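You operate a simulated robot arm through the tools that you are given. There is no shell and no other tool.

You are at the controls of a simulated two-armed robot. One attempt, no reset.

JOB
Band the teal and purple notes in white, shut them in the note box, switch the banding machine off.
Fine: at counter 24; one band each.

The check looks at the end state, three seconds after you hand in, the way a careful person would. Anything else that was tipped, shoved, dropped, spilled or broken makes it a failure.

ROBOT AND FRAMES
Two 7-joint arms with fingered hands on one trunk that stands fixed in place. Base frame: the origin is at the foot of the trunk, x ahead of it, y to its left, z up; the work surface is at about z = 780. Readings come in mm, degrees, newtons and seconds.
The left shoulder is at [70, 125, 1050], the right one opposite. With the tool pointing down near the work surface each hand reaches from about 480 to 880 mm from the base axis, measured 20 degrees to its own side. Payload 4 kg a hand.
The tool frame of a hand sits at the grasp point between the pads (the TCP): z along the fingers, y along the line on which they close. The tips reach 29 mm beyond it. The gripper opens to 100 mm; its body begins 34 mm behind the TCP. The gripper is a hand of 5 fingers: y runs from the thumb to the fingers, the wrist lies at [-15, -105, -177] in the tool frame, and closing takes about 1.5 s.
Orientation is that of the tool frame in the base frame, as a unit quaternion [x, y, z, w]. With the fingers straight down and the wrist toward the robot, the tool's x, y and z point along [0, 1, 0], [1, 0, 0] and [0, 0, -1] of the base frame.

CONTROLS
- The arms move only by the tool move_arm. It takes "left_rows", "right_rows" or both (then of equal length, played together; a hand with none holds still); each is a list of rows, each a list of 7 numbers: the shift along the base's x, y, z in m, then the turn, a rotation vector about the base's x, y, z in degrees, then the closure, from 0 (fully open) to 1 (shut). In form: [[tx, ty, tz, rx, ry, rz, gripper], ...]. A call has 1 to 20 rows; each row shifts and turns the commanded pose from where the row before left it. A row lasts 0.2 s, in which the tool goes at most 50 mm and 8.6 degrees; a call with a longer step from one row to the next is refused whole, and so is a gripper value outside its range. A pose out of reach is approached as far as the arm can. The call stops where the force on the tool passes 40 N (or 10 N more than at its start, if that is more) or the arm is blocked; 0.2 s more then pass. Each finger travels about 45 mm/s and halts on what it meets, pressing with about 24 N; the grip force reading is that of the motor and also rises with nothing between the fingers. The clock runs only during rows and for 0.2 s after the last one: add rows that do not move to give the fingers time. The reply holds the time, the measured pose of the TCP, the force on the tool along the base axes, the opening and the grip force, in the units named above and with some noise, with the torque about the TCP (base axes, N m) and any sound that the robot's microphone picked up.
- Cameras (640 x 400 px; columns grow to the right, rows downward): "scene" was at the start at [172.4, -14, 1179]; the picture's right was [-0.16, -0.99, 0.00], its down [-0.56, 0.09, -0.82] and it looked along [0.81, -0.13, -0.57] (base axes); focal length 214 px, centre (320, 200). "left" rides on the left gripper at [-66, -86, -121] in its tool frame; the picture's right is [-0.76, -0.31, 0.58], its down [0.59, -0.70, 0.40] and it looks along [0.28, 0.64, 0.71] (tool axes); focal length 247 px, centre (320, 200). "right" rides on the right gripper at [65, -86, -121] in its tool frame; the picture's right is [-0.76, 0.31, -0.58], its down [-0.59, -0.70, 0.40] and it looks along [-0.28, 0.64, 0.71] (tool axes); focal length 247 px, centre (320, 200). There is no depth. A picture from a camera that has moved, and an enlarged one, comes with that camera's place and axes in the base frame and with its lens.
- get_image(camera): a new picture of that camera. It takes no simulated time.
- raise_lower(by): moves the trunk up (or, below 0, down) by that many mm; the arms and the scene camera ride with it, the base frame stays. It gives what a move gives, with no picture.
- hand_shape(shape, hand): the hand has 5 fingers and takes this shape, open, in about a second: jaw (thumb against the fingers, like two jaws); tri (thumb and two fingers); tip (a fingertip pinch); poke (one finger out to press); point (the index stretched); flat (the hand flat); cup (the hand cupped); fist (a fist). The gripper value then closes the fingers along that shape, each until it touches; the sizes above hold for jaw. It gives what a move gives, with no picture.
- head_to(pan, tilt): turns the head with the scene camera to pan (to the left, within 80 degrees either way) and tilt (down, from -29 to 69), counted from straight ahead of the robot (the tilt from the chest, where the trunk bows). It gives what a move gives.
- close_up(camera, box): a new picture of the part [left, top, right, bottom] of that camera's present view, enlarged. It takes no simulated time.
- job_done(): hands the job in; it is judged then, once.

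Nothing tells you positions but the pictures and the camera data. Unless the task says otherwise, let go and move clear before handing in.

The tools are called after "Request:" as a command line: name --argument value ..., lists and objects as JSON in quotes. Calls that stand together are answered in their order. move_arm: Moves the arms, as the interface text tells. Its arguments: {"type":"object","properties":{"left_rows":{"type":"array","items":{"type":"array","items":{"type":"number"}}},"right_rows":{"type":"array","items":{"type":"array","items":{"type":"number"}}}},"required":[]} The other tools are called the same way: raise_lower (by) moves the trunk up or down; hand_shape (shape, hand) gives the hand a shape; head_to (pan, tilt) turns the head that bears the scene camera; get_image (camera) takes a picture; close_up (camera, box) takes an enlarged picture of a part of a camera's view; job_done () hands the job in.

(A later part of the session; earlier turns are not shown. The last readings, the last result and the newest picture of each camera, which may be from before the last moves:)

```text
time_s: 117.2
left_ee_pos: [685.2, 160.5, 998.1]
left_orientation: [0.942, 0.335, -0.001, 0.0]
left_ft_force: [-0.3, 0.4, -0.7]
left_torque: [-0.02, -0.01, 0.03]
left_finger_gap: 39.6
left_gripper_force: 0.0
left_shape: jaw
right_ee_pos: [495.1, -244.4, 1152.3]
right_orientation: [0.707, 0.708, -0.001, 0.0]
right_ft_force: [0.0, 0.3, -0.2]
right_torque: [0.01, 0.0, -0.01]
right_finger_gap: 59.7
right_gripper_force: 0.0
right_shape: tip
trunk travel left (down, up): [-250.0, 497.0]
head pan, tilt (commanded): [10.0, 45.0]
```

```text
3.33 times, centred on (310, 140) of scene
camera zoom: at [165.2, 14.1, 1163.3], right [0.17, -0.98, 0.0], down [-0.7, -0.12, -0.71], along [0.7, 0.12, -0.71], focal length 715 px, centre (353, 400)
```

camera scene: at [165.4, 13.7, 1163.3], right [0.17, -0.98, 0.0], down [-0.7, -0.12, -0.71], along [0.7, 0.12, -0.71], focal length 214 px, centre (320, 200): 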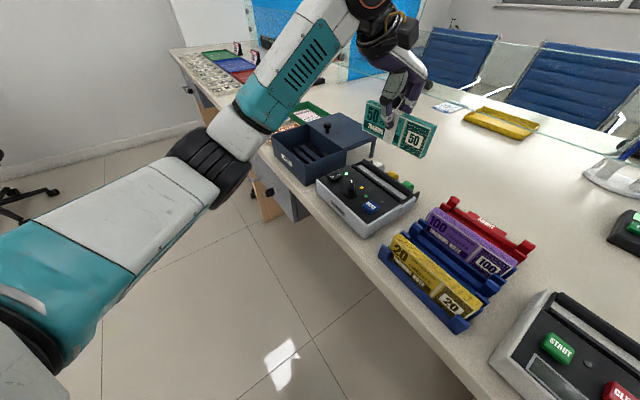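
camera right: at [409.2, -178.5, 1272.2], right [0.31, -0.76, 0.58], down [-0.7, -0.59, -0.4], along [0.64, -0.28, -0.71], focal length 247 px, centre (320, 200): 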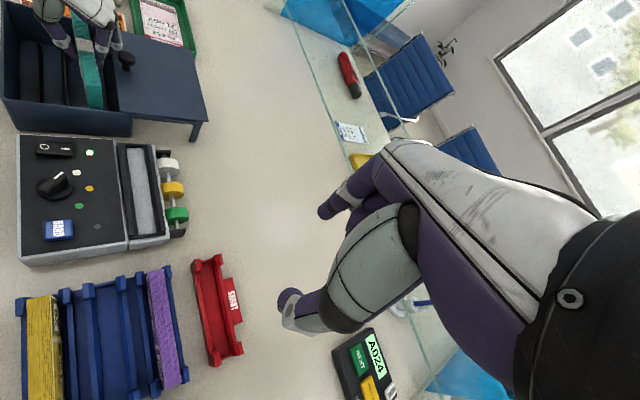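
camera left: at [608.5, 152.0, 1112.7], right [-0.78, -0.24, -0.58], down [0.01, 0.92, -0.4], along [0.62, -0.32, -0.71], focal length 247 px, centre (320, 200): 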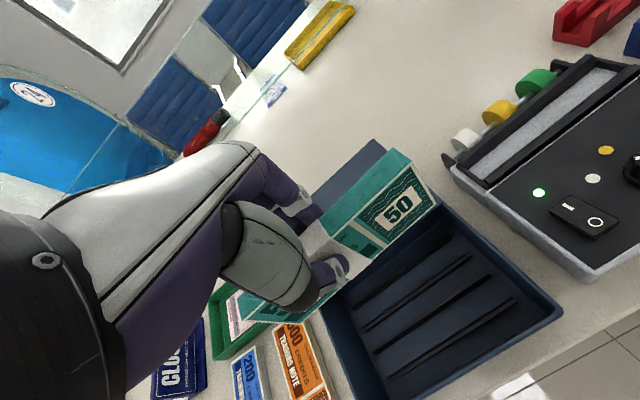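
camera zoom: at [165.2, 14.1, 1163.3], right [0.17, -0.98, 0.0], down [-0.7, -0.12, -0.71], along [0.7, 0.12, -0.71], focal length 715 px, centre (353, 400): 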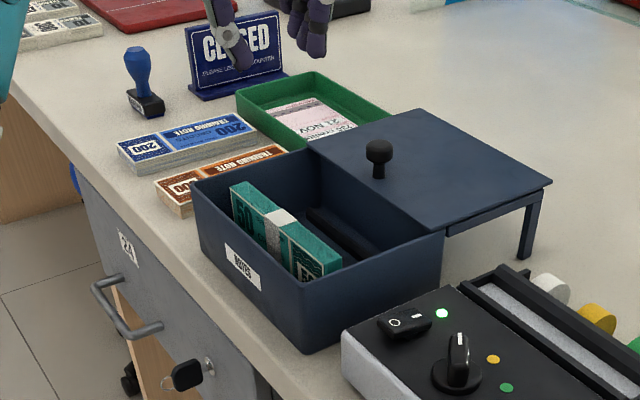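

Teal is standing in the box with its white band. I'll move the right arm aside again and take the left hand to the purple pack.

Request:
move_arm --right_rows '[[-0.002, -0.034, 0.0, 0, 0, 0, 0.4], [-0.002, -0.034, 0.0, 0, 0, 0, 0.4], [-0.002, -0.034, 0.0, 0, 0, 0, 0.4], [-0.002, -0.034, 0.0, 0, 0, 0, 0.4], [-0.002, -0.034, 0.0, 0, 0, 0, 0.4], [-0.002, -0.034, 0.0, 0, 0, 0, 0.4]]'

Request:
head_to --pan -30 --tilt 55

Request:
move_arm --left_rows '[[-0.0223, -0.034, 0, 0, 0, 0, 0.6], [-0.0223, -0.034, 0, 0, 0, 0, 0.6], [-0.0223, -0.034, 0, 0, 0, 0, 0.6], [-0.0223, -0.034, 0, 0, 0, 0, 0.6], [-0.0223, -0.034, 0, 0, 0, 0, 0.6], [-0.0223, -0.034, 0, 0, 0, 0, 0.6], [-0.0223, -0.034, 0, 0, 0, 0, 0.6], [-0.0223, -0.034, 0, 0, 0, 0, 0.6], [-0.0223, -0.034, -0.01, 0, 0, 0, 0.6], [-0.0223, -0.034, -0.014, 0, 0, 0, 0.6], [-0.022, -0.034, -0.014, 0, 0, 0, 0.6], [0, 0, 0, 0, 0, 0, 0.6]]'

Request:
close_up --camera "scene" --box '[250, 60, 390, 230]'

Request:
close_up --camera "left" --box '[240, 130, 540, 400]'

Request:
close_up --camera "right" --box '[0, 140, 160, 330]'

```text
time_s: 118.7
left_ee_pos: [686.9, 159.1, 997.6]
left_orientation: [0.942, 0.335, 0.0, 0.0]
left_ft_force: [0.4, 0.2, -0.1]
left_torque: [0.0, 0.03, 0.02]
left_finger_gap: 39.4
left_gripper_force: 0.1
left_shape: jaw
right_ee_pos: [481.3, -450.0, 1150.3]
right_orientation: [0.707, 0.707, 0.0, -0.001]
right_ft_force: [0.0, 0.8, -0.4]
right_torque: [-0.01, 0.0, -0.01]
right_finger_gap: 60.0
right_gripper_force: 0.0
right_shape: tip
trunk travel left (down, up): [-250.0, 497.0]
head pan, tilt (commanded): [10.0, 45.0]
```

```text
time_s: 119.7
left_ee_pos: [686.6, 160.2, 998.2]
left_orientation: [0.942, 0.336, 0.0, 0.001]
left_ft_force: [-0.1, -1.0, -0.6]
left_torque: [0.04, -0.03, -0.01]
left_finger_gap: 39.5
left_gripper_force: 0.0
left_shape: jaw
right_ee_pos: [481.8, -449.0, 1150.5]
right_orientation: [0.708, 0.706, 0.0, 0.001]
right_ft_force: [-0.2, -0.2, -0.2]
right_torque: [0.01, -0.02, 0.03]
right_finger_gap: 59.6
right_gripper_force: 0.1
right_shape: tip
trunk travel left (down, up): [-250.0, 497.0]
head pan, tilt (commanded): [-30.0, 55.0]
```

```text
time_s: 122.3
left_ee_pos: [441.0, -213.8, 959.5]
left_orientation: [0.942, 0.334, 0.0, 0.0]
left_ft_force: [-0.4, -1.0, -0.9]
left_torque: [-0.03, 0.02, 0.01]
left_finger_gap: 39.6
left_gripper_force: 0.0
left_shape: jaw
right_ee_pos: [481.7, -449.8, 1152.3]
right_orientation: [0.707, 0.707, 0.0, 0.0]
right_ft_force: [-0.6, -0.3, -0.1]
right_torque: [0.01, -0.03, -0.02]
right_finger_gap: 59.9
right_gripper_force: 0.1
right_shape: tip
trunk travel left (down, up): [-250.0, 497.0]
head pan, tilt (commanded): [-30.0, 55.0]
```

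```text
2.35 times, centred on (320, 145) of scene
camera zoom: at [147.6, -36.4, 1149.9], right [-0.5, -0.87, 0.0], down [-0.71, 0.41, -0.57], along [0.5, -0.29, -0.82], focal length 505 px, centre (320, 329)
```

zoom: 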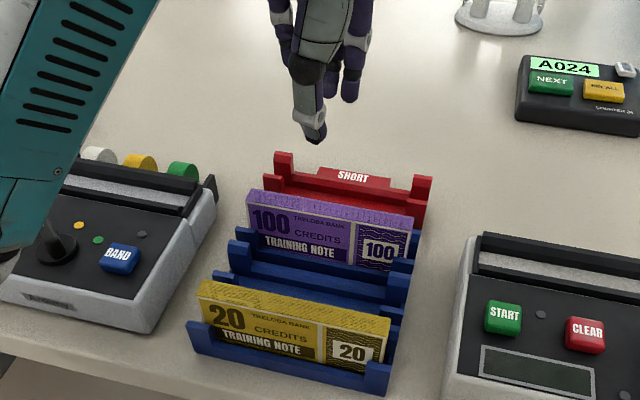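

```text
1.48 times, centred on (390, 265) of left
camera zoom: at [336.6, -188.5, 1081.3], right [-0.78, -0.24, -0.58], down [0.01, 0.92, -0.4], along [0.62, -0.32, -0.71], focal length 366 px, centre (216, 104)
```

zoom: 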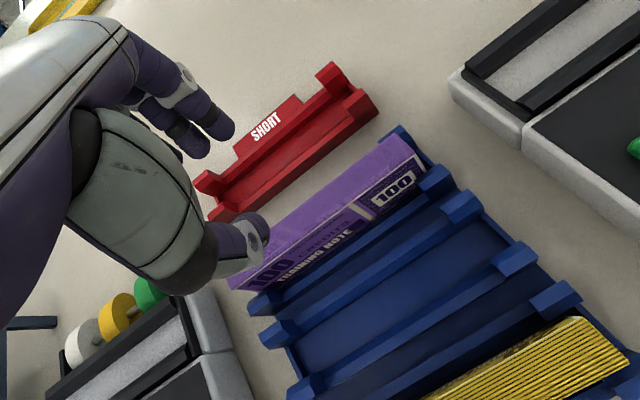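

```text
2.11 times, centred on (80, 235) of right
camera zoom: at [396.4, -383.6, 1271.9], right [0.31, -0.76, 0.58], down [-0.7, -0.59, -0.4], along [0.64, -0.28, -0.71], focal length 520 px, centre (825, 126)
```

zoom: 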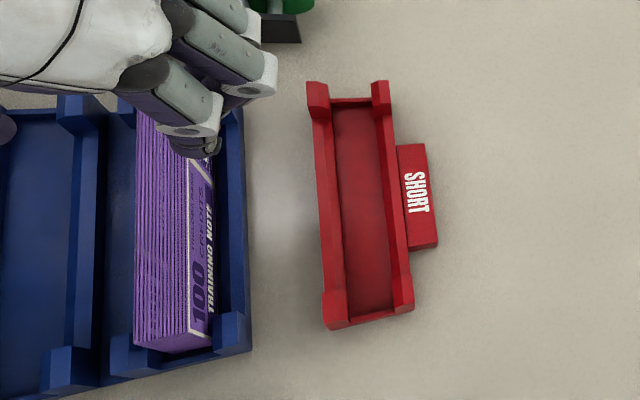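

Request:
move_arm --left_rows '[[0, 0, -0.025, 0, 0, 0, 0.6], [0, 0, -0.025, 0, 0, 0, 0.6], [0, 0, -0.02, 0, 0, 0, 0.6], [0, 0, -0.012, 0, 0, 0, 0.6], [0, 0, 0, 0, 0, 0, 0.6]]'

Request:
close_up --camera "scene" --box '[270, 90, 380, 230]'

Request:
close_up --camera "right" --box '[0, 140, 160, 330]'

Request:
close_up --camera "left" --box '[240, 130, 540, 400]'

```text
time_s: 123.5
left_ee_pos: [440.6, -212.9, 878.5]
left_orientation: [0.942, 0.335, 0.0, 0.001]
left_ft_force: [0.2, 0.3, -0.2]
left_torque: [-0.04, 0.01, 0.01]
left_finger_gap: 39.4
left_gripper_force: 0.1
left_shape: jaw
right_ee_pos: [481.7, -449.9, 1151.1]
right_orientation: [0.707, 0.707, 0.0, 0.0]
right_ft_force: [-0.6, 0.4, 0.2]
right_torque: [0.03, 0.03, 0.01]
right_finger_gap: 60.2
right_gripper_force: 0.1
right_shape: tip
trunk travel left (down, up): [-250.0, 497.0]
head pan, tilt (commanded): [-30.0, 55.0]
```

```text
2.86 times, centred on (325, 160) of scene
camera zoom: at [147.6, -36.4, 1149.9], right [-0.5, -0.87, 0.0], down [-0.71, 0.41, -0.57], along [0.5, -0.29, -0.82], focal length 613 px, centre (306, 314)
```

zoom: 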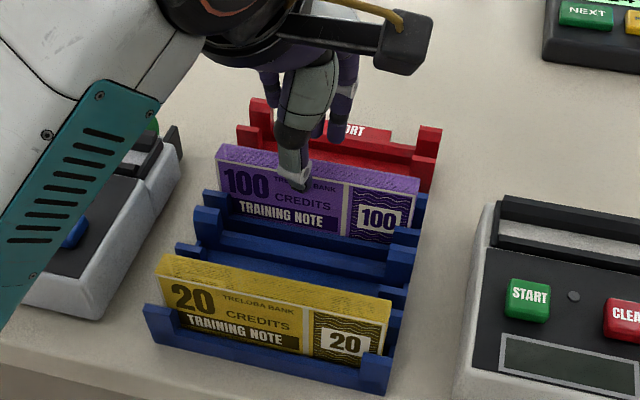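

```text
2.11 times, centred on (80, 235) of right
camera zoom: at [396.5, -383.5, 1271.9], right [0.31, -0.76, 0.58], down [-0.7, -0.59, -0.4], along [0.64, -0.28, -0.71], focal length 520 px, centre (825, 126)
```

zoom: 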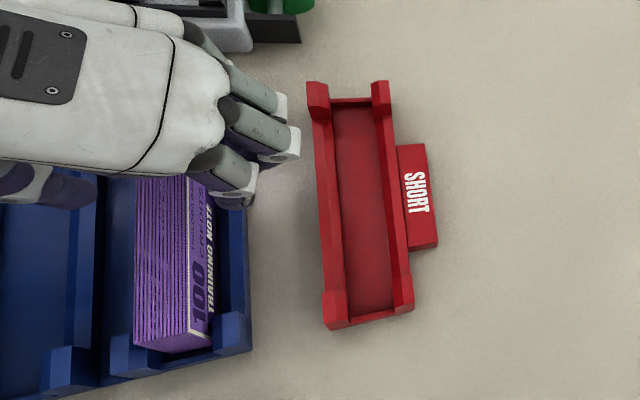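

```text
1.48 times, centred on (390, 265) of left
camera zoom: at [335.8, -187.8, 999.9], right [-0.78, -0.24, -0.58], down [0.01, 0.92, -0.4], along [0.62, -0.32, -0.71], focal length 366 px, centre (216, 104)
```

zoom: 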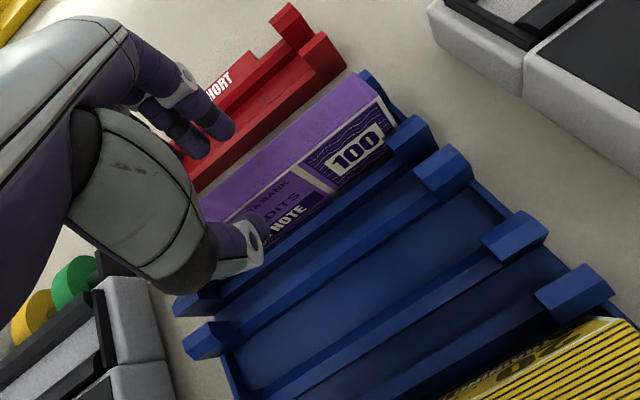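

Request:
move_arm --left_rows '[[0, 0, 0, 0, 0, 0, 0.68], [0, 0, -0.01, 0, 0, 0, 0.68], [0, 0, -0.01, 0, 0, 0, 0.68], [0, 0, -0.008, 0, 0, 0, 0.68], [0, 0, -0.004, 0, 0, 0, 0.68], [0, 0, 0, 0, 0, 0, 0.68]]'

Request:
close_up --camera "right" --box '[0, 140, 160, 330]'

Request:
close_up --camera "left" --box '[240, 130, 540, 400]'

```text
time_s: 124.9
left_ee_pos: [439.7, -213.8, 847.5]
left_orientation: [0.942, 0.335, -0.001, 0.0]
left_ft_force: [0.2, -0.3, -1.0]
left_torque: [0.02, -0.01, -0.01]
left_finger_gap: 32.2
left_gripper_force: 0.0
left_shape: jaw
right_ee_pos: [481.6, -448.8, 1151.8]
right_orientation: [0.707, 0.707, -0.001, 0.0]
right_ft_force: [-0.1, -0.1, -1.0]
right_torque: [-0.02, -0.02, 0.0]
right_finger_gap: 59.9
right_gripper_force: 0.0
right_shape: tip
trunk travel left (down, up): [-250.0, 497.0]
head pan, tilt (commanded): [-30.0, 55.0]
```

```text
2.11 times, centred on (80, 235) of right
camera zoom: at [396.5, -383.6, 1271.9], right [0.31, -0.76, 0.58], down [-0.7, -0.59, -0.4], along [0.64, -0.28, -0.71], focal length 520 px, centre (825, 126)
```

zoom: 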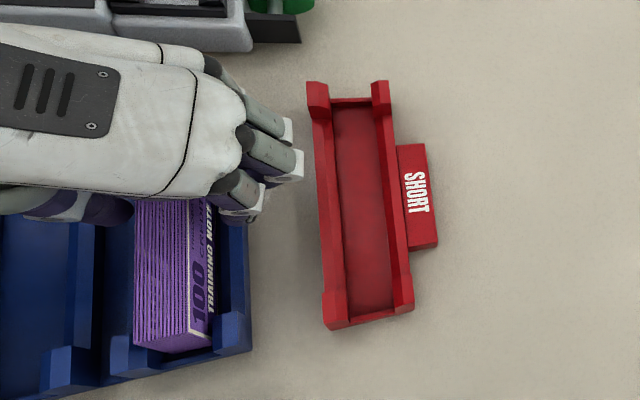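

```text
1.48 times, centred on (390, 265) of left
camera zoom: at [335.9, -188.5, 967.9], right [-0.78, -0.24, -0.58], down [0.01, 0.92, -0.4], along [0.62, -0.32, -0.71], focal length 366 px, centre (216, 104)
```

zoom: 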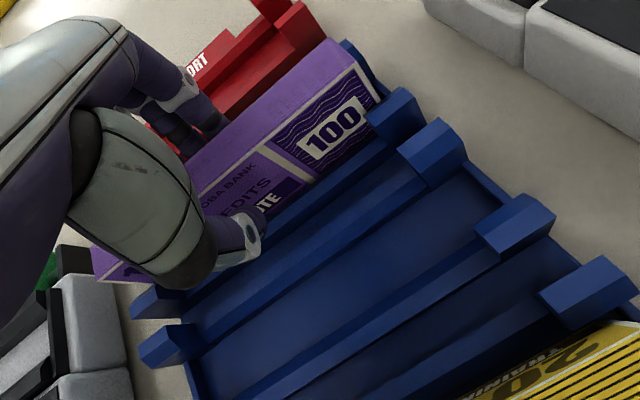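

Request:
move_arm --left_rows '[[0, 0, 0, 0, 0, 0, 0.85], [0, 0, 0, 0, 0, 0, 1.0], [0, 0, 0, 0, 0, 0, 1.0], [0, 0, 0, 0, 0, 0, 1.0], [0, 0, 0, 0, 0, 0, 1.0], [0, 0, 0.005, 0, 0, 0, 1.0], [0, 0, 0.01, 0, 0, 0, 1.0], [0, 0, 0.015, 0, 0, 0, 1.0], [0, 0, 0.02, 0, 0, 0, 1.0], [0, 0, 0.025, 0, 0, 0, 1.0], [0, 0, 0.025, 0, 0, 0, 1.0], [0, 0, 0.02, 0, 0, 0, 1.0]]'

Request:
close_up --camera "scene" --box '[250, 70, 380, 180]'

Request:
get_image --camera "scene"

Request:
close_up --camera "left" --box '[240, 100, 540, 400]'

```text
time_s: 127.5
left_ee_pos: [440.6, -213.2, 967.2]
left_orientation: [0.942, 0.335, 0.0, -0.001]
left_ft_force: [-0.2, 0.7, -1.2]
left_torque: [0.0, 0.01, 0.0]
left_finger_gap: 12.5
left_gripper_force: 24.0
left_shape: jaw
right_ee_pos: [481.6, -447.6, 1151.1]
right_orientation: [0.707, 0.708, -0.001, 0.0]
right_ft_force: [0.7, 0.2, 0.7]
right_torque: [0.03, 0.03, -0.01]
right_finger_gap: 60.0
right_gripper_force: 0.1
right_shape: tip
trunk travel left (down, up): [-250.0, 497.0]
head pan, tilt (commanded): [-30.0, 55.0]
```

```text
3.64 times, centred on (315, 125) of scene
camera zoom: at [147.6, -36.4, 1149.9], right [-0.5, -0.87, 0.0], down [-0.71, 0.41, -0.57], along [0.5, -0.29, -0.82], focal length 780 px, centre (338, 473)
```

zoom: 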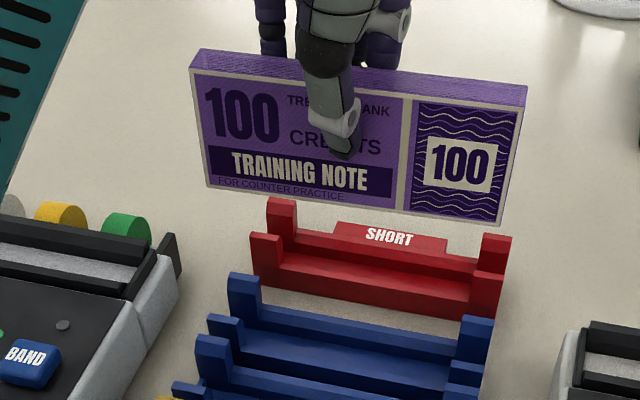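

```text
taken
camera scene: at [147.6, -36.4, 1149.9], right [-0.5, -0.87, 0.0], down [-0.71, 0.41, -0.57], along [0.5, -0.29, -0.82], focal length 214 px, centre (320, 200)
```

scene: 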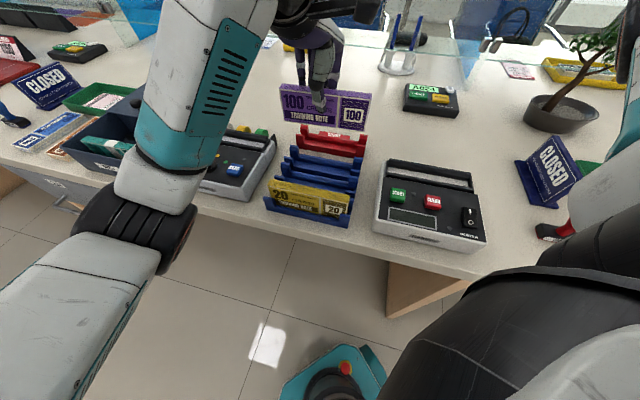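

```text
1.33 times, centred on (390, 250) of left
camera zoom: at [335.4, -187.8, 1088.0], right [-0.78, -0.24, -0.58], down [0.01, 0.92, -0.4], along [0.62, -0.32, -0.71], focal length 329 px, centre (227, 133)
```

zoom: 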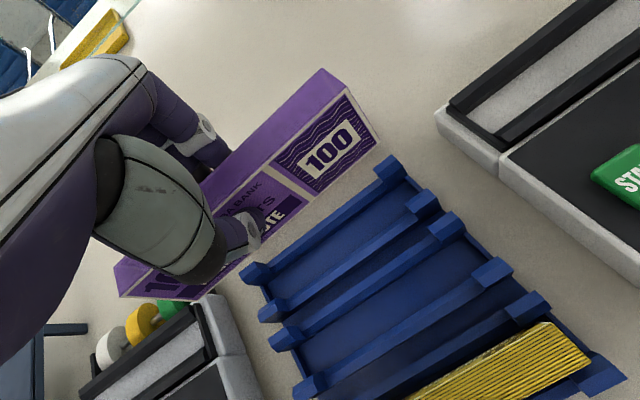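

Purple is out of the rack, with its axis at about 48.6° and centred on the hand. I'll carry it over the machine slot and rotate -3.9° to align.

Request:
move_arm --left_rows '[[0.0248, 0.0255, 0.002, 0, 0, -0.65, 1.0], [0.0248, 0.0255, 0.002, 0, 0, -0.65, 1.0], [0.0248, 0.0255, 0, 0, 0, -0.65, 1.0], [0.0248, 0.0255, 0, 0, 0, -0.65, 1.0], [0.0248, 0.0255, 0, 0, 0, -0.65, 1.0], [0.0249, 0.0257, 0, 0, 0, -0.65, 1.0], [0, 0, 0, 0, 0, 0, 1.0]]'

Request:
head_to --pan -15 --tilt 50

Request:
move_arm --left_rows '[[0, 0, -0.015, 0, 0, 0, 1.0], [0, 0, -0.015, 0, 0, 0, 1.0], [0, 0, -0.012, 0, 0, 0, 1.0], [0, 0, 0, 0, 0, 0, 1.0]]'

Request:
close_up --camera "left" --box '[220, 140, 500, 360]'

Request:
close_up --camera "scene" --box '[250, 100, 340, 170]'

Request:
close_up --camera "right" --box '[0, 20, 100, 140]'

```text
time_s: 129.1
left_ee_pos: [589.4, -61.6, 972.6]
left_orientation: [0.953, 0.302, 0.0, 0.0]
left_ft_force: [-0.9, -0.8, -1.5]
left_torque: [-0.01, -0.02, 0.02]
left_finger_gap: 12.2
left_gripper_force: 23.7
left_shape: jaw
right_ee_pos: [479.4, -449.6, 1151.6]
right_orientation: [0.708, 0.707, 0.001, -0.001]
right_ft_force: [-0.4, -0.7, -0.6]
right_torque: [0.01, -0.06, 0.0]
right_finger_gap: 59.8
right_gripper_force: 0.0
right_shape: tip
trunk travel left (down, up): [-250.0, 497.0]
head pan, tilt (commanded): [-30.0, 55.0]
```

```text
time_s: 129.9
left_ee_pos: [590.6, -60.1, 971.1]
left_orientation: [0.953, 0.302, 0.0, -0.001]
left_ft_force: [-0.5, 0.6, -1.2]
left_torque: [0.01, 0.02, 0.04]
left_finger_gap: 12.2
left_gripper_force: 24.3
left_shape: jaw
right_ee_pos: [482.3, -447.4, 1151.2]
right_orientation: [0.707, 0.707, -0.001, -0.001]
right_ft_force: [-0.5, 0.1, 0.7]
right_torque: [-0.01, 0.0, 0.02]
right_finger_gap: 60.1
right_gripper_force: 0.0
right_shape: tip
trunk travel left (down, up): [-250.0, 497.0]
head pan, tilt (commanded): [-15.0, 50.0]
```

```text
time_s: 130.9
left_ee_pos: [590.0, -62.0, 928.5]
left_orientation: [0.953, 0.302, 0.0, 0.0]
left_ft_force: [-0.4, -0.3, -1.1]
left_torque: [0.01, -0.02, -0.02]
left_finger_gap: 12.3
left_gripper_force: 24.8
left_shape: jaw
right_ee_pos: [482.1, -447.2, 1150.6]
right_orientation: [0.708, 0.707, -0.001, 0.0]
right_ft_force: [-0.5, 0.3, -0.3]
right_torque: [0.02, 0.05, 0.0]
right_finger_gap: 59.7
right_gripper_force: 0.0
right_shape: tip
trunk travel left (down, up): [-250.0, 497.0]
head pan, tilt (commanded): [-15.0, 50.0]
```

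```text
1.82 times, centred on (360, 250) of left
camera zoom: at [486.8, -28.2, 1049.6], right [-0.8, -0.19, -0.58], down [0.08, 0.91, -0.4], along [0.6, -0.36, -0.71], focal length 449 px, centre (247, 109)
```

zoom: 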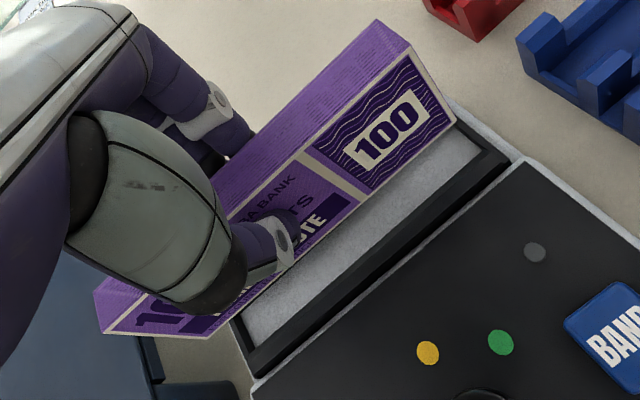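

```text
5.71 times, centred on (295, 135) of scene
camera zoom: at [159.7, -20.2, 1156.4], right [-0.26, -0.97, 0.0], down [-0.74, 0.2, -0.64], along [0.62, -0.17, -0.77], focal length 1226 px, centre (463, 571)
```

zoom: 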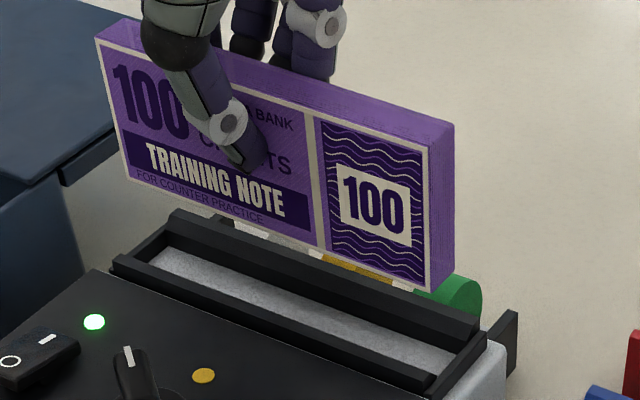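

```text
3.33 times, centred on (50, 80) of right
camera zoom: at [396.5, -383.6, 1271.9], right [0.31, -0.76, 0.58], down [-0.7, -0.59, -0.4], along [0.64, -0.28, -0.71], focal length 823 px, centre (1220, 600)
```

zoom: 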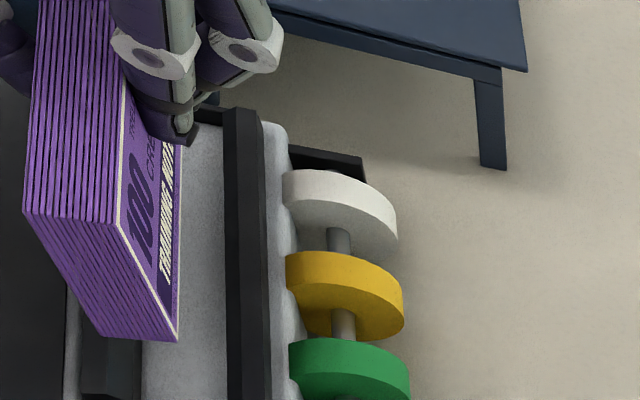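

Request:
move_arm --left_rows '[[0.0012, -0.0007, -0.005, 0, 0, 0, 1.0], [0, 0, -0.005, 0, 0, 0, 1.0], [0, 0, -0.004, 0, 0, 0, 1.0], [0, 0, -0.004, 0, 0, 0, 1.0], [0, 0, 0, 0, 0, 0, 1.0]]'

Request:
close_up --camera "left" --box '[420, 150, 500, 230]'

Request:
close_up --camera "left" --box '[290, 270, 370, 350]'

Request:
close_up --camera "scene" --box '[255, 115, 335, 175]'

```text
time_s: 132.1
left_ee_pos: [590.5, -61.1, 909.7]
left_orientation: [0.953, 0.303, -0.001, -0.001]
left_ft_force: [-0.4, -0.7, -1.2]
left_torque: [0.01, 0.0, 0.0]
left_finger_gap: 12.2
left_gripper_force: 24.3
left_shape: jaw
right_ee_pos: [482.2, -448.4, 1151.2]
right_orientation: [0.708, 0.706, -0.001, -0.001]
right_ft_force: [0.0, 0.1, -0.2]
right_torque: [0.0, 0.0, 0.01]
right_finger_gap: 59.8
right_gripper_force: 0.1
right_shape: tip
trunk travel left (down, up): [-250.0, 497.0]
head pan, tilt (commanded): [-15.0, 50.0]
```

```text
5.00 times, centred on (460, 190) of left
camera zoom: at [488.0, -28.8, 1031.7], right [-0.8, -0.19, -0.58], down [0.08, 0.91, -0.4], along [0.6, -0.36, -0.71], focal length 1235 px, centre (-380, 250)
```

zoom: 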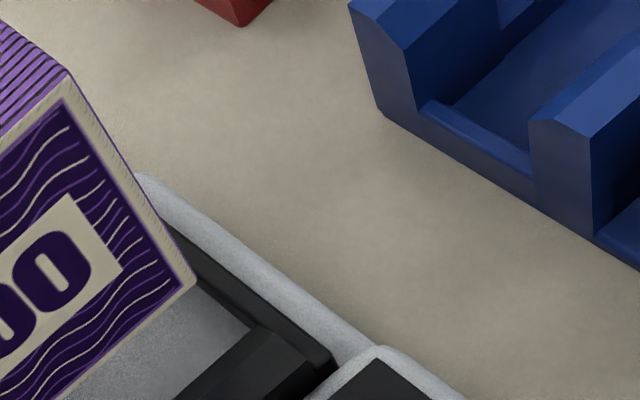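

```text
5.00 times, centred on (330, 310) of left
camera zoom: at [488.0, -28.8, 1031.7], right [-0.8, -0.19, -0.58], down [0.08, 0.91, -0.4], along [0.6, -0.36, -0.71], focal length 1235 px, centre (270, -350)
```

zoom: 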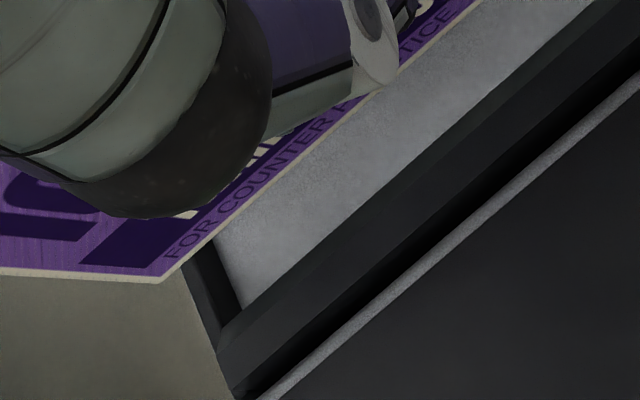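

```text
6.67 times, centred on (295, 145) of scene
camera zoom: at [159.7, -20.2, 1156.4], right [-0.26, -0.97, 0.0], down [-0.74, 0.2, -0.64], along [0.62, -0.17, -0.77], focal length 1430 px, centre (487, 567)
```

zoom: 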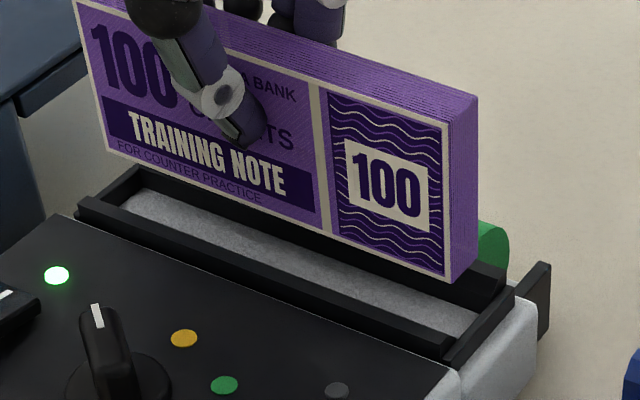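

Purple is aligned with the slot (centre u≈373.6 against 374). I'll lower it in, as with teal.

Request:
move_arm --left_rows '[[0, 0, -0.004, 0, 0, 0, 1.0], [0, 0, -0.004, 0, 0, 0, 1.0], [0, 0, -0.004, 0, 0, 0, 1.0], [0, 0, -0.004, 0, 0, 0, 1.0], [0, 0, 0, 0, 0, 0, 1.0]]'

Request:
move_arm --left_rows '[[0, 0, -0.003, 0, 0, 0, 1.0], [0, 0, -0.003, 0, 0, 0, 1.0], [0, 0, -0.003, 0, 0, 0, 1.0], [0, 0, 0, 0, 0, 0, 1.0]]'

Request:
close_up --camera "scene" --box '[255, 115, 335, 175]'

```text
time_s: 133.3
left_ee_pos: [591.0, -62.5, 895.0]
left_orientation: [0.953, 0.303, 0.001, 0.0]
left_ft_force: [0.6, -0.4, -1.3]
left_torque: [-0.01, -0.01, 0.02]
left_finger_gap: 12.2
left_gripper_force: 23.6
left_shape: jaw
right_ee_pos: [481.6, -448.8, 1151.2]
right_orientation: [0.707, 0.707, -0.001, -0.001]
right_ft_force: [0.0, 0.8, 0.0]
right_torque: [-0.01, 0.01, 0.02]
right_finger_gap: 59.6
right_gripper_force: 0.0
right_shape: tip
trunk travel left (down, up): [-250.0, 497.0]
head pan, tilt (commanded): [-15.0, 50.0]
```

```text
time_s: 134.3
left_ee_pos: [591.4, -60.2, 884.5]
left_orientation: [0.953, 0.302, 0.0, 0.0]
left_ft_force: [-0.7, 0.1, -1.3]
left_torque: [0.01, 0.03, 0.01]
left_finger_gap: 12.2
left_gripper_force: 23.6
left_shape: jaw
right_ee_pos: [481.9, -448.4, 1150.1]
right_orientation: [0.708, 0.707, 0.0, -0.001]
right_ft_force: [-0.6, 0.0, -0.4]
right_torque: [0.01, 0.01, 0.02]
right_finger_gap: 59.6
right_gripper_force: 0.0
right_shape: tip
trunk travel left (down, up): [-250.0, 497.0]
head pan, tilt (commanded): [-15.0, 50.0]
```

```text
6.67 times, centred on (295, 145) of scene
camera zoom: at [159.7, -20.2, 1156.4], right [-0.26, -0.97, 0.0], down [-0.74, 0.2, -0.64], along [0.62, -0.17, -0.77], focal length 1430 px, centre (487, 567)
```

zoom: 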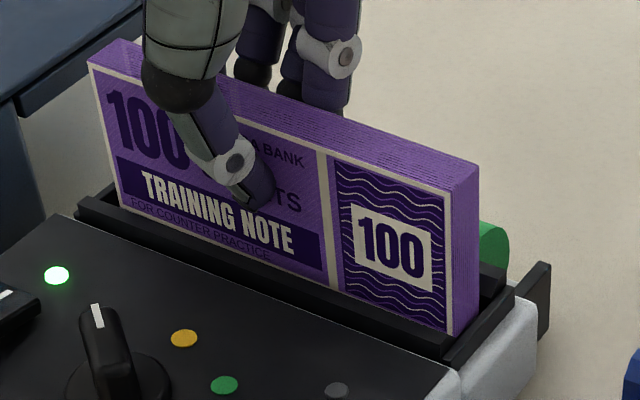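

Request:
move_arm --left_rows '[[0, 0, -0.0015, 0, 0, 0, 1.0], [0, 0, -0.0015, 0, 0, 0, 1.0]]'

Request:
move_arm --left_rows '[[0, 0, -0.0015, 0, 0, 0, 1.0], [0, 0, -0.001, 0, 0, 0, 1.0]]'

Request:
close_up --camera "scene" --box '[255, 115, 335, 175]'

```text
time_s: 134.9
left_ee_pos: [590.3, -62.1, 882.5]
left_orientation: [0.953, 0.302, 0.0, 0.0]
left_ft_force: [0.2, -0.1, -0.6]
left_torque: [0.01, 0.03, 0.02]
left_finger_gap: 12.4
left_gripper_force: 23.7
left_shape: jaw
right_ee_pos: [482.3, -449.5, 1150.1]
right_orientation: [0.708, 0.706, -0.001, -0.001]
right_ft_force: [0.3, 0.3, -0.1]
right_torque: [0.01, 0.02, -0.01]
right_finger_gap: 59.8
right_gripper_force: 0.1
right_shape: tip
trunk travel left (down, up): [-250.0, 497.0]
head pan, tilt (commanded): [-15.0, 50.0]
```

```text
time_s: 135.5
left_ee_pos: [591.6, -61.0, 881.1]
left_orientation: [0.953, 0.302, -0.001, 0.001]
left_ft_force: [-0.7, 2.4, 4.0]
left_torque: [0.09, 0.05, -0.02]
left_finger_gap: 12.3
left_gripper_force: 24.0
left_shape: jaw
right_ee_pos: [481.4, -448.7, 1150.4]
right_orientation: [0.707, 0.707, 0.0, -0.001]
right_ft_force: [-0.3, -0.3, 0.5]
right_torque: [0.0, 0.01, -0.02]
right_finger_gap: 60.0
right_gripper_force: 0.0
right_shape: tip
trunk travel left (down, up): [-250.0, 497.0]
head pan, tilt (commanded): [-15.0, 50.0]
```

```text
6.67 times, centred on (295, 145) of scene
camera zoom: at [158.9, -19.9, 1156.6], right [-0.26, -0.97, 0.0], down [-0.74, 0.2, -0.64], along [0.62, -0.17, -0.77], focal length 1430 px, centre (487, 567)
```

zoom: 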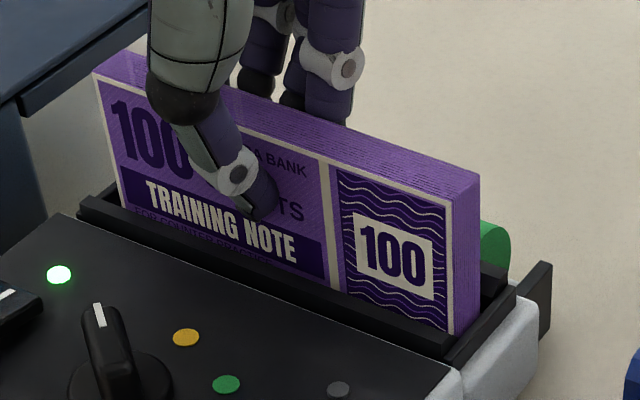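

Request:
move_arm --left_rows '[[0, 0, 0, 0, 0, 0, 0.8], [0, 0, 0, 0, 0, 0, 0.7], [0, 0, 0, 0, 0, 0, 0.68], [0, 0, 0, 0, 0, 0, 0.68], [0, 0, 0, 0, 0, 0, 0.68]]'

Request:
close_up --camera "scene" --box '[255, 115, 335, 175]'

Request:
close_up --camera "left" --box '[250, 140, 480, 340]'

Request:
close_up --camera "right" --box '[0, 20, 110, 140]'

```text
time_s: 136.7
left_ee_pos: [591.6, -61.5, 880.2]
left_orientation: [0.953, 0.303, 0.001, -0.001]
left_ft_force: [-1.5, -0.1, 0.7]
left_torque: [0.0, -0.02, -0.01]
left_finger_gap: 31.2
left_gripper_force: 0.0
left_shape: jaw
right_ee_pos: [482.6, -448.8, 1150.5]
right_orientation: [0.707, 0.707, 0.0, -0.001]
right_ft_force: [-0.4, -0.1, -0.1]
right_torque: [0.03, 0.04, 0.04]
right_finger_gap: 59.8
right_gripper_force: 0.1
right_shape: tip
trunk travel left (down, up): [-250.0, 497.0]
head pan, tilt (commanded): [-15.0, 50.0]
```

```text
6.67 times, centred on (295, 145) of scene
camera zoom: at [159.6, -20.2, 1156.4], right [-0.26, -0.97, 0.0], down [-0.74, 0.2, -0.64], along [0.62, -0.17, -0.77], focal length 1430 px, centre (487, 567)
```

zoom: 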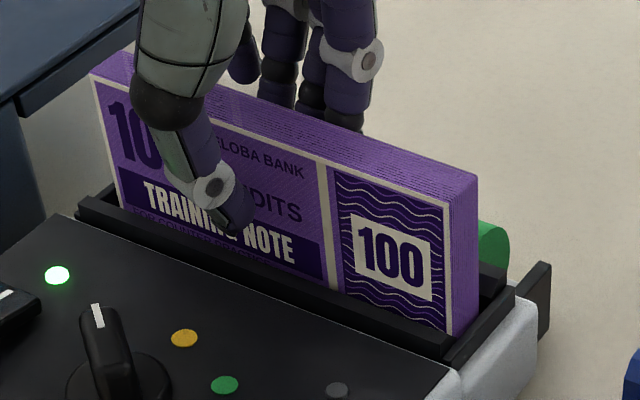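

```text
2.00 times, centred on (365, 240) of left
camera zoom: at [487.9, -28.7, 1001.5], right [-0.8, -0.19, -0.58], down [0.08, 0.91, -0.4], along [0.6, -0.36, -0.71], focal length 494 px, centre (230, 120)
```

zoom: 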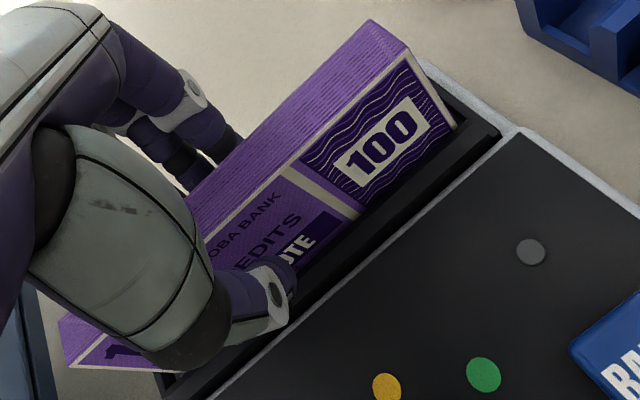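

```text
3.33 times, centred on (55, 80) of right
camera zoom: at [396.6, -383.5, 1271.9], right [0.31, -0.76, 0.58], down [-0.7, -0.59, -0.4], along [0.64, -0.28, -0.71], focal length 823 px, centre (1203, 600)
```

zoom: 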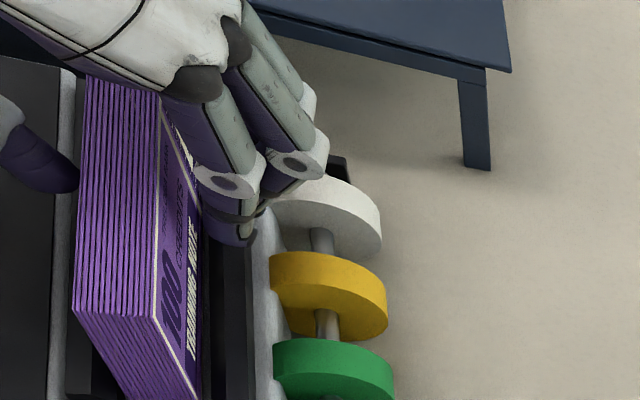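

Request:
close_up --camera "scene" --box '[300, 145, 330, 172]'

Request:
close_up --camera "scene" --box '[255, 125, 290, 150]'

Request:
close_up --camera "left" --box '[400, 130, 490, 220]'

```text
14.81 times, centred on (315, 158) of scene
camera zoom: at [159.6, -20.2, 1156.4], right [-0.26, -0.97, 0.0], down [-0.74, 0.2, -0.64], along [0.62, -0.17, -0.77], focal length 3177 px, centre (394, 815)
```

zoom: 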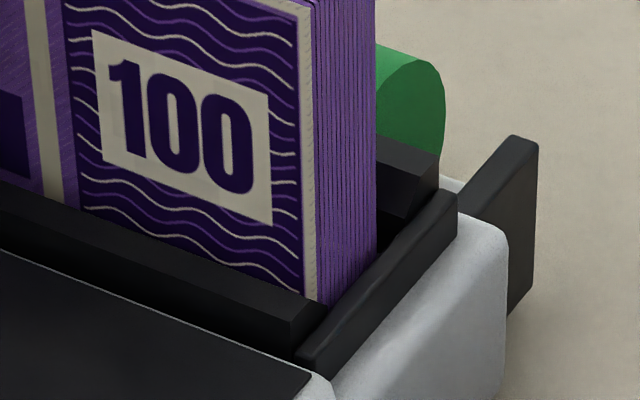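

```text
16.00 times, centred on (272, 138) of scene
camera zoom: at [159.6, -20.2, 1156.4], right [-0.26, -0.97, 0.0], down [-0.74, 0.2, -0.64], along [0.62, -0.17, -0.77], focal length 3432 px, centre (1080, 1200)
```

zoom: 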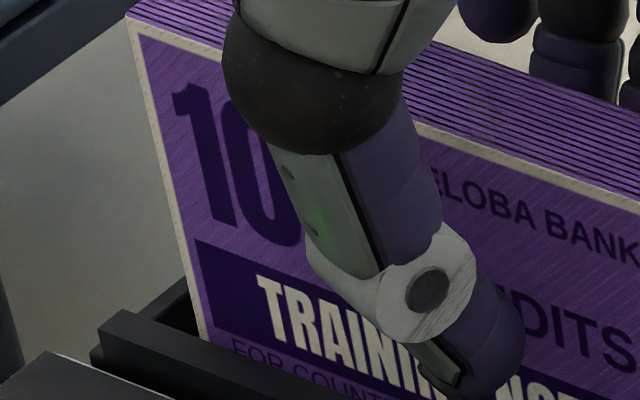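

```text
4.44 times, centred on (445, 175) of left
camera zoom: at [487.9, -28.7, 1001.5], right [-0.8, -0.19, -0.58], down [0.08, 0.91, -0.4], along [0.6, -0.36, -0.71], focal length 1098 px, centre (-236, 311)
```

zoom: 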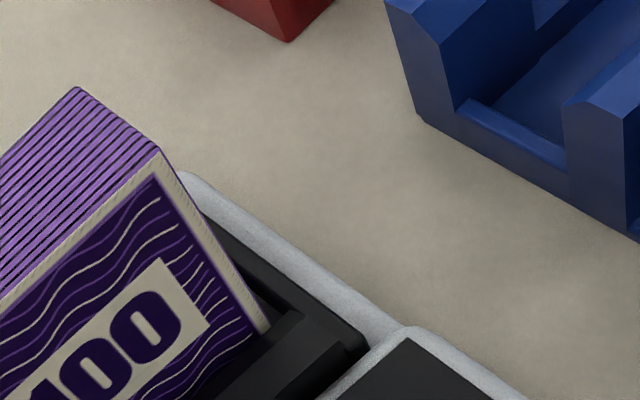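

Purple is seated between the rails. I'll raise and go press BAND once more, using the same TCP path as before.

Request:
move_arm --left_rows '[[0, 0, 0.01, 0, 0, 0, 0.68], [0, 0, 0.025, 0, 0, 0, 0.68], [0, 0, 0.03, 0, 0, 0, 0.68], [0, 0, 0.03, 0, 0, 0, 0.68], [-0.02, 0.02, 0.02, 0, 0, 2.4, 0.5], [-0.03, 0.02, 0, 0, 0, 2.4, 0.3], [-0.03, 0.02, 0, 0, 0, 2.4, 0.0], [-0.03, 0.01, 0, 0, 0, 2.5, 0.0]]'

Request:
hand_shape --shape "point" --hand "left"

Request:
close_up --camera "scene" --box '[220, 70, 350, 200]'

```text
time_s: 138.5
left_ee_pos: [481.2, 9.2, 995.5]
left_orientation: [0.924, 0.382, 0.0, -0.001]
left_ft_force: [0.4, 0.2, -0.7]
left_torque: [0.0, 0.01, -0.03]
left_finger_gap: 99.8
left_gripper_force: 0.1
left_shape: jaw
right_ee_pos: [481.3, -447.5, 1152.0]
right_orientation: [0.708, 0.706, 0.001, 0.0]
right_ft_force: [0.2, -0.3, 0.5]
right_torque: [-0.03, 0.01, -0.01]
right_finger_gap: 59.8
right_gripper_force: 0.0
right_shape: tip
trunk travel left (down, up): [-250.0, 497.0]
head pan, tilt (commanded): [-15.0, 50.0]
```

```text
time_s: 139.4
left_ee_pos: [481.7, 7.7, 995.8]
left_orientation: [0.924, 0.382, 0.0, 0.001]
left_ft_force: [0.0, 0.0, 0.5]
left_torque: [-0.01, -0.02, -0.02]
left_finger_gap: 93.2
left_gripper_force: 0.0
left_shape: point
right_ee_pos: [481.6, -448.9, 1150.7]
right_orientation: [0.708, 0.707, -0.001, 0.0]
right_ft_force: [0.7, -0.4, -0.5]
right_torque: [-0.02, -0.03, -0.02]
right_finger_gap: 59.8
right_gripper_force: 0.0
right_shape: tip
trunk travel left (down, up): [-250.0, 497.0]
head pan, tilt (commanded): [-15.0, 50.0]
```

```text
3.08 times, centred on (285, 135) of scene
camera zoom: at [159.6, -20.2, 1156.4], right [-0.26, -0.97, 0.0], down [-0.74, 0.2, -0.64], along [0.62, -0.17, -0.77], focal length 660 px, centre (428, 400)
```

zoom: 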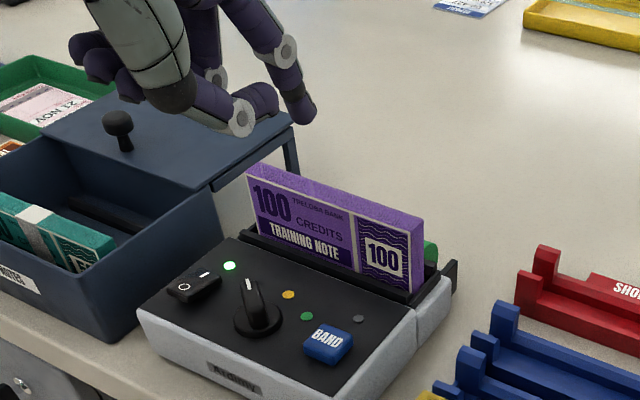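

Request:
move_arm --left_rows '[[-0.0227, 0.0065, -0.02, 0, 0, 0, 0], [-0.0227, 0.0065, -0.03, 0, 0, 0, 0], [0, 0, -0.03, 0, 0, 0, 0], [0, 0, -0.02, 0, 0, 0, 0], [0, 0, -0.012, 0, 0, 0, 0], [0, 0, 0, 0, 0, 0, 0]]'

Request:
close_up --camera "scene" --box '[260, 120, 330, 190]'

```text
time_s: 140.8
left_ee_pos: [435.9, 22.7, 884.0]
left_orientation: [0.924, 0.382, 0.0, 0.001]
left_ft_force: [-0.4, -0.8, 0.6]
left_torque: [-0.03, -0.02, -0.02]
left_finger_gap: 93.4
left_gripper_force: 0.0
left_shape: point
right_ee_pos: [480.9, -448.6, 1150.8]
right_orientation: [0.707, 0.707, -0.001, 0.0]
right_ft_force: [-0.2, 0.7, 0.2]
right_torque: [0.03, -0.04, 0.0]
right_finger_gap: 59.8
right_gripper_force: 0.1
right_shape: tip
trunk travel left (down, up): [-250.0, 497.0]
head pan, tilt (commanded): [-15.0, 50.0]
```

```text
5.71 times, centred on (295, 155) of scene
camera zoom: at [159.6, -20.1, 1156.4], right [-0.26, -0.97, 0.0], down [-0.74, 0.2, -0.64], along [0.62, -0.17, -0.77], focal length 1226 px, centre (463, 457)
```

zoom: 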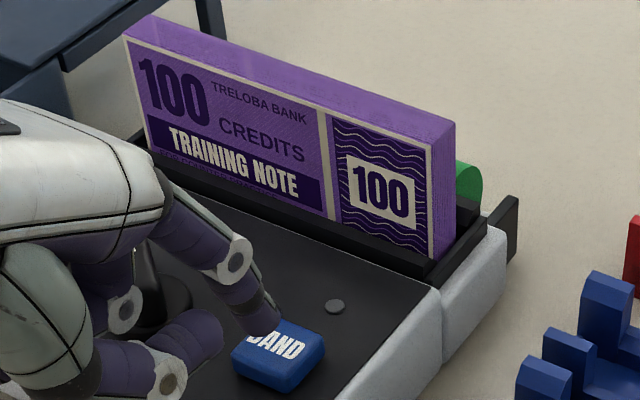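

Request:
move_arm --left_rows '[[0, 0, -0.007, 0, 0, 0, 0], [0, 0, -0.007, 0, 0, 0, 0], [0, 0, -0.004, 0, 0, 0, 0], [0, 0, -0.003, 0, 0, 0, 0], [0, 0, -0.002, 0, 0, 0, 0], [0, 0, -0.002, 0, 0, 0, 0]]'

Request:
close_up --camera "scene" --box '[260, 120, 330, 190]'

```text
time_s: 142.2
left_ee_pos: [436.4, 22.2, 857.9]
left_orientation: [0.925, 0.381, 0.0, -0.001]
left_ft_force: [-0.3, 0.3, 2.2]
left_torque: [-0.1, -0.08, 0.01]
left_finger_gap: 0.0
left_gripper_force: 0.1
left_shape: point
right_ee_pos: [481.9, -448.5, 1151.2]
right_orientation: [0.707, 0.707, 0.001, 0.0]
right_ft_force: [-0.1, -0.1, -0.2]
right_torque: [0.01, -0.01, 0.01]
right_finger_gap: 60.1
right_gripper_force: 0.1
right_shape: tip
trunk travel left (down, up): [-250.0, 497.0]
head pan, tilt (commanded): [-15.0, 50.0]
heard: click
```

```text
5.71 times, centred on (295, 155) of scene
camera zoom: at [159.4, -20.1, 1156.5], right [-0.26, -0.97, 0.0], down [-0.74, 0.2, -0.64], along [0.62, -0.17, -0.77], focal length 1226 px, centre (463, 457)
```

zoom: 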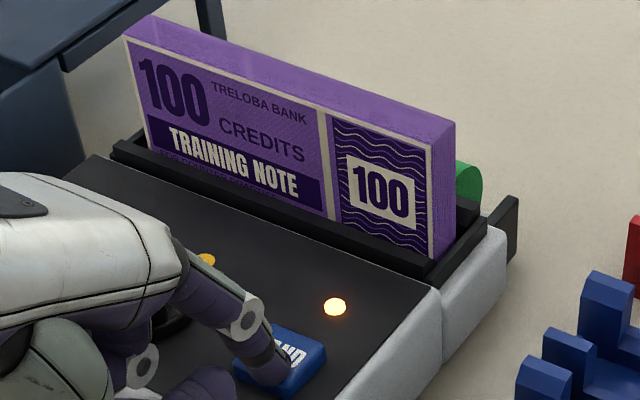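

Click and amber lamp again, so the second cycle is running. I'll lift off once and wait.

Request:
move_arm --left_rows '[[0, 0, 0.01, 0, 0, 0, 0], [0, 0, 0.03, 0, 0, 0, 0], [0, 0, 0.03, 0, 0, 0, 0], [0, 0, 0.03, 0, 0, 0, 0], [0, 0, 0, 0, 0, 0, 0], [0, 0, 0, 0, 0, 0, 0], [0, 0, 0, 0, 0, 0, 0]]'

Request:
close_up --camera "scene" --box '[230, 100, 340, 200]'

Request:
close_up --camera "right" --box '[0, 20, 110, 140]'

```text
time_s: 143.8
left_ee_pos: [435.0, 22.7, 958.9]
left_orientation: [0.924, 0.382, 0.0, 0.0]
left_ft_force: [0.1, 0.7, -0.1]
left_torque: [0.03, -0.01, -0.01]
left_finger_gap: 0.2
left_gripper_force: 0.1
left_shape: point
right_ee_pos: [481.3, -448.4, 1150.5]
right_orientation: [0.708, 0.707, -0.001, -0.001]
right_ft_force: [0.1, -0.1, -0.3]
right_torque: [-0.01, 0.01, -0.01]
right_finger_gap: 60.2
right_gripper_force: 0.1
right_shape: tip
trunk travel left (down, up): [-250.0, 497.0]
head pan, tilt (commanded): [-15.0, 50.0]
```

```text
4.00 times, centred on (285, 150) of scene
camera zoom: at [159.6, -20.2, 1156.4], right [-0.26, -0.97, 0.0], down [-0.74, 0.2, -0.64], along [0.62, -0.17, -0.77], focal length 858 px, centre (460, 400)
```

zoom: 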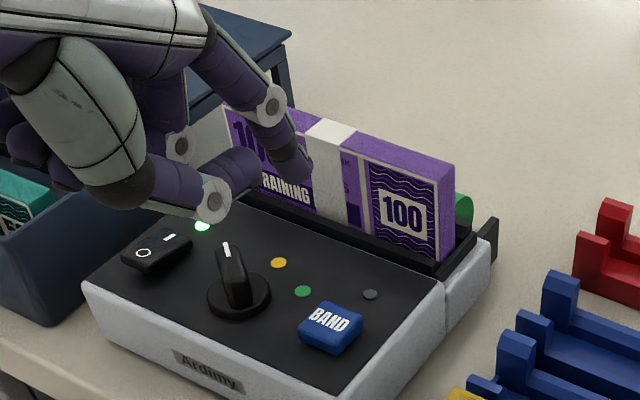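

```text
3.33 times, centred on (55, 80) of right
camera zoom: at [396.5, -383.5, 1271.9], right [0.31, -0.76, 0.58], down [-0.7, -0.59, -0.4], along [0.64, -0.28, -0.71], focal length 823 px, centre (1203, 600)
```

zoom: 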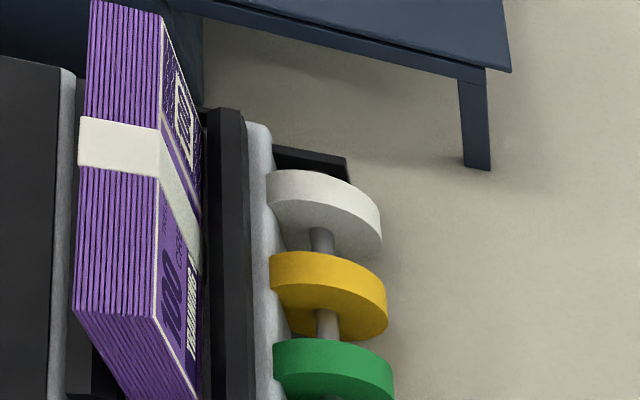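

Purple now has one white band and the lamp is out, so no more banding is needed. While the hand is still in point shape, I'll switch the machine off by pressing the rocker's "O" end near (556, 57).

Request:
move_arm --left_rows '[[0.022, 0.0224, 0, 0, 0, 0, 0], [0.022, 0.0224, 0, 0, 0, 0, 0], [0.022, 0.0224, -0.01, 0, 0, 0, 0], [0.022, 0.0224, -0.015, 0, 0, 0, 0], [0, 0, -0.02, 0, 0, 0, 0], [0, 0, -0.02, 0, 0, 0, 0], [0, 0, 0, 0, 0, 0, 0]]'

Request:
close_up --camera "scene" --box '[185, 140, 245, 185]'

Request:
close_up --camera "left" --box '[290, 150, 390, 250]'

```text
time_s: 145.4
left_ee_pos: [522.6, 110.6, 893.8]
left_orientation: [0.924, 0.381, 0.0, 0.001]
left_ft_force: [-0.1, 1.1, -0.6]
left_torque: [-0.03, -0.02, 0.0]
left_finger_gap: 0.0
left_gripper_force: 0.0
left_shape: point
right_ee_pos: [481.8, -449.2, 1150.5]
right_orientation: [0.707, 0.707, 0.0, 0.0]
right_ft_force: [-0.7, 0.1, -0.5]
right_torque: [0.0, 0.0, 0.02]
right_finger_gap: 60.0
right_gripper_force: 0.1
right_shape: tip
trunk travel left (down, up): [-250.0, 497.0]
head pan, tilt (commanded): [-15.0, 50.0]
```

```text
8.89 times, centred on (215, 162) of scene
camera zoom: at [159.3, -20.3, 1156.5], right [-0.26, -0.97, 0.0], down [-0.74, 0.2, -0.64], along [0.62, -0.17, -0.77], focal length 1906 px, centre (1253, 533)
```

zoom: 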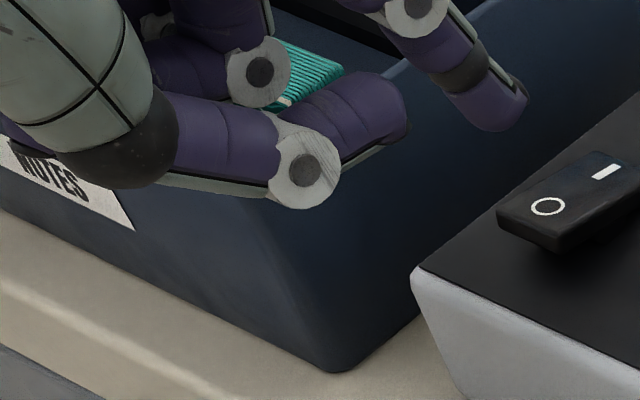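

```text
4.00 times, centred on (340, 200) of left
camera zoom: at [416.5, 126.2, 1014.3], right [-0.75, -0.32, -0.58], down [-0.08, 0.91, -0.4], along [0.65, -0.25, -0.71], focal length 988 px, centre (240, 200)
```

zoom: 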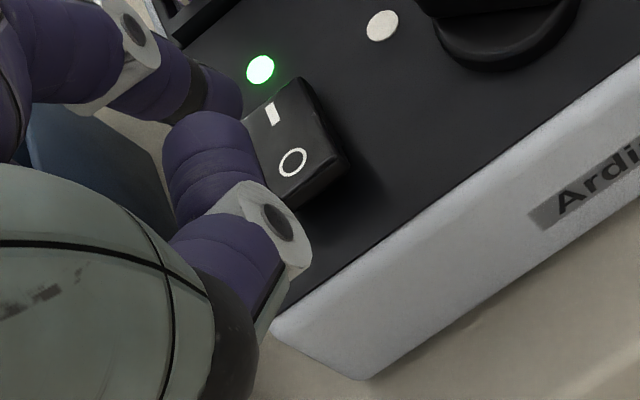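

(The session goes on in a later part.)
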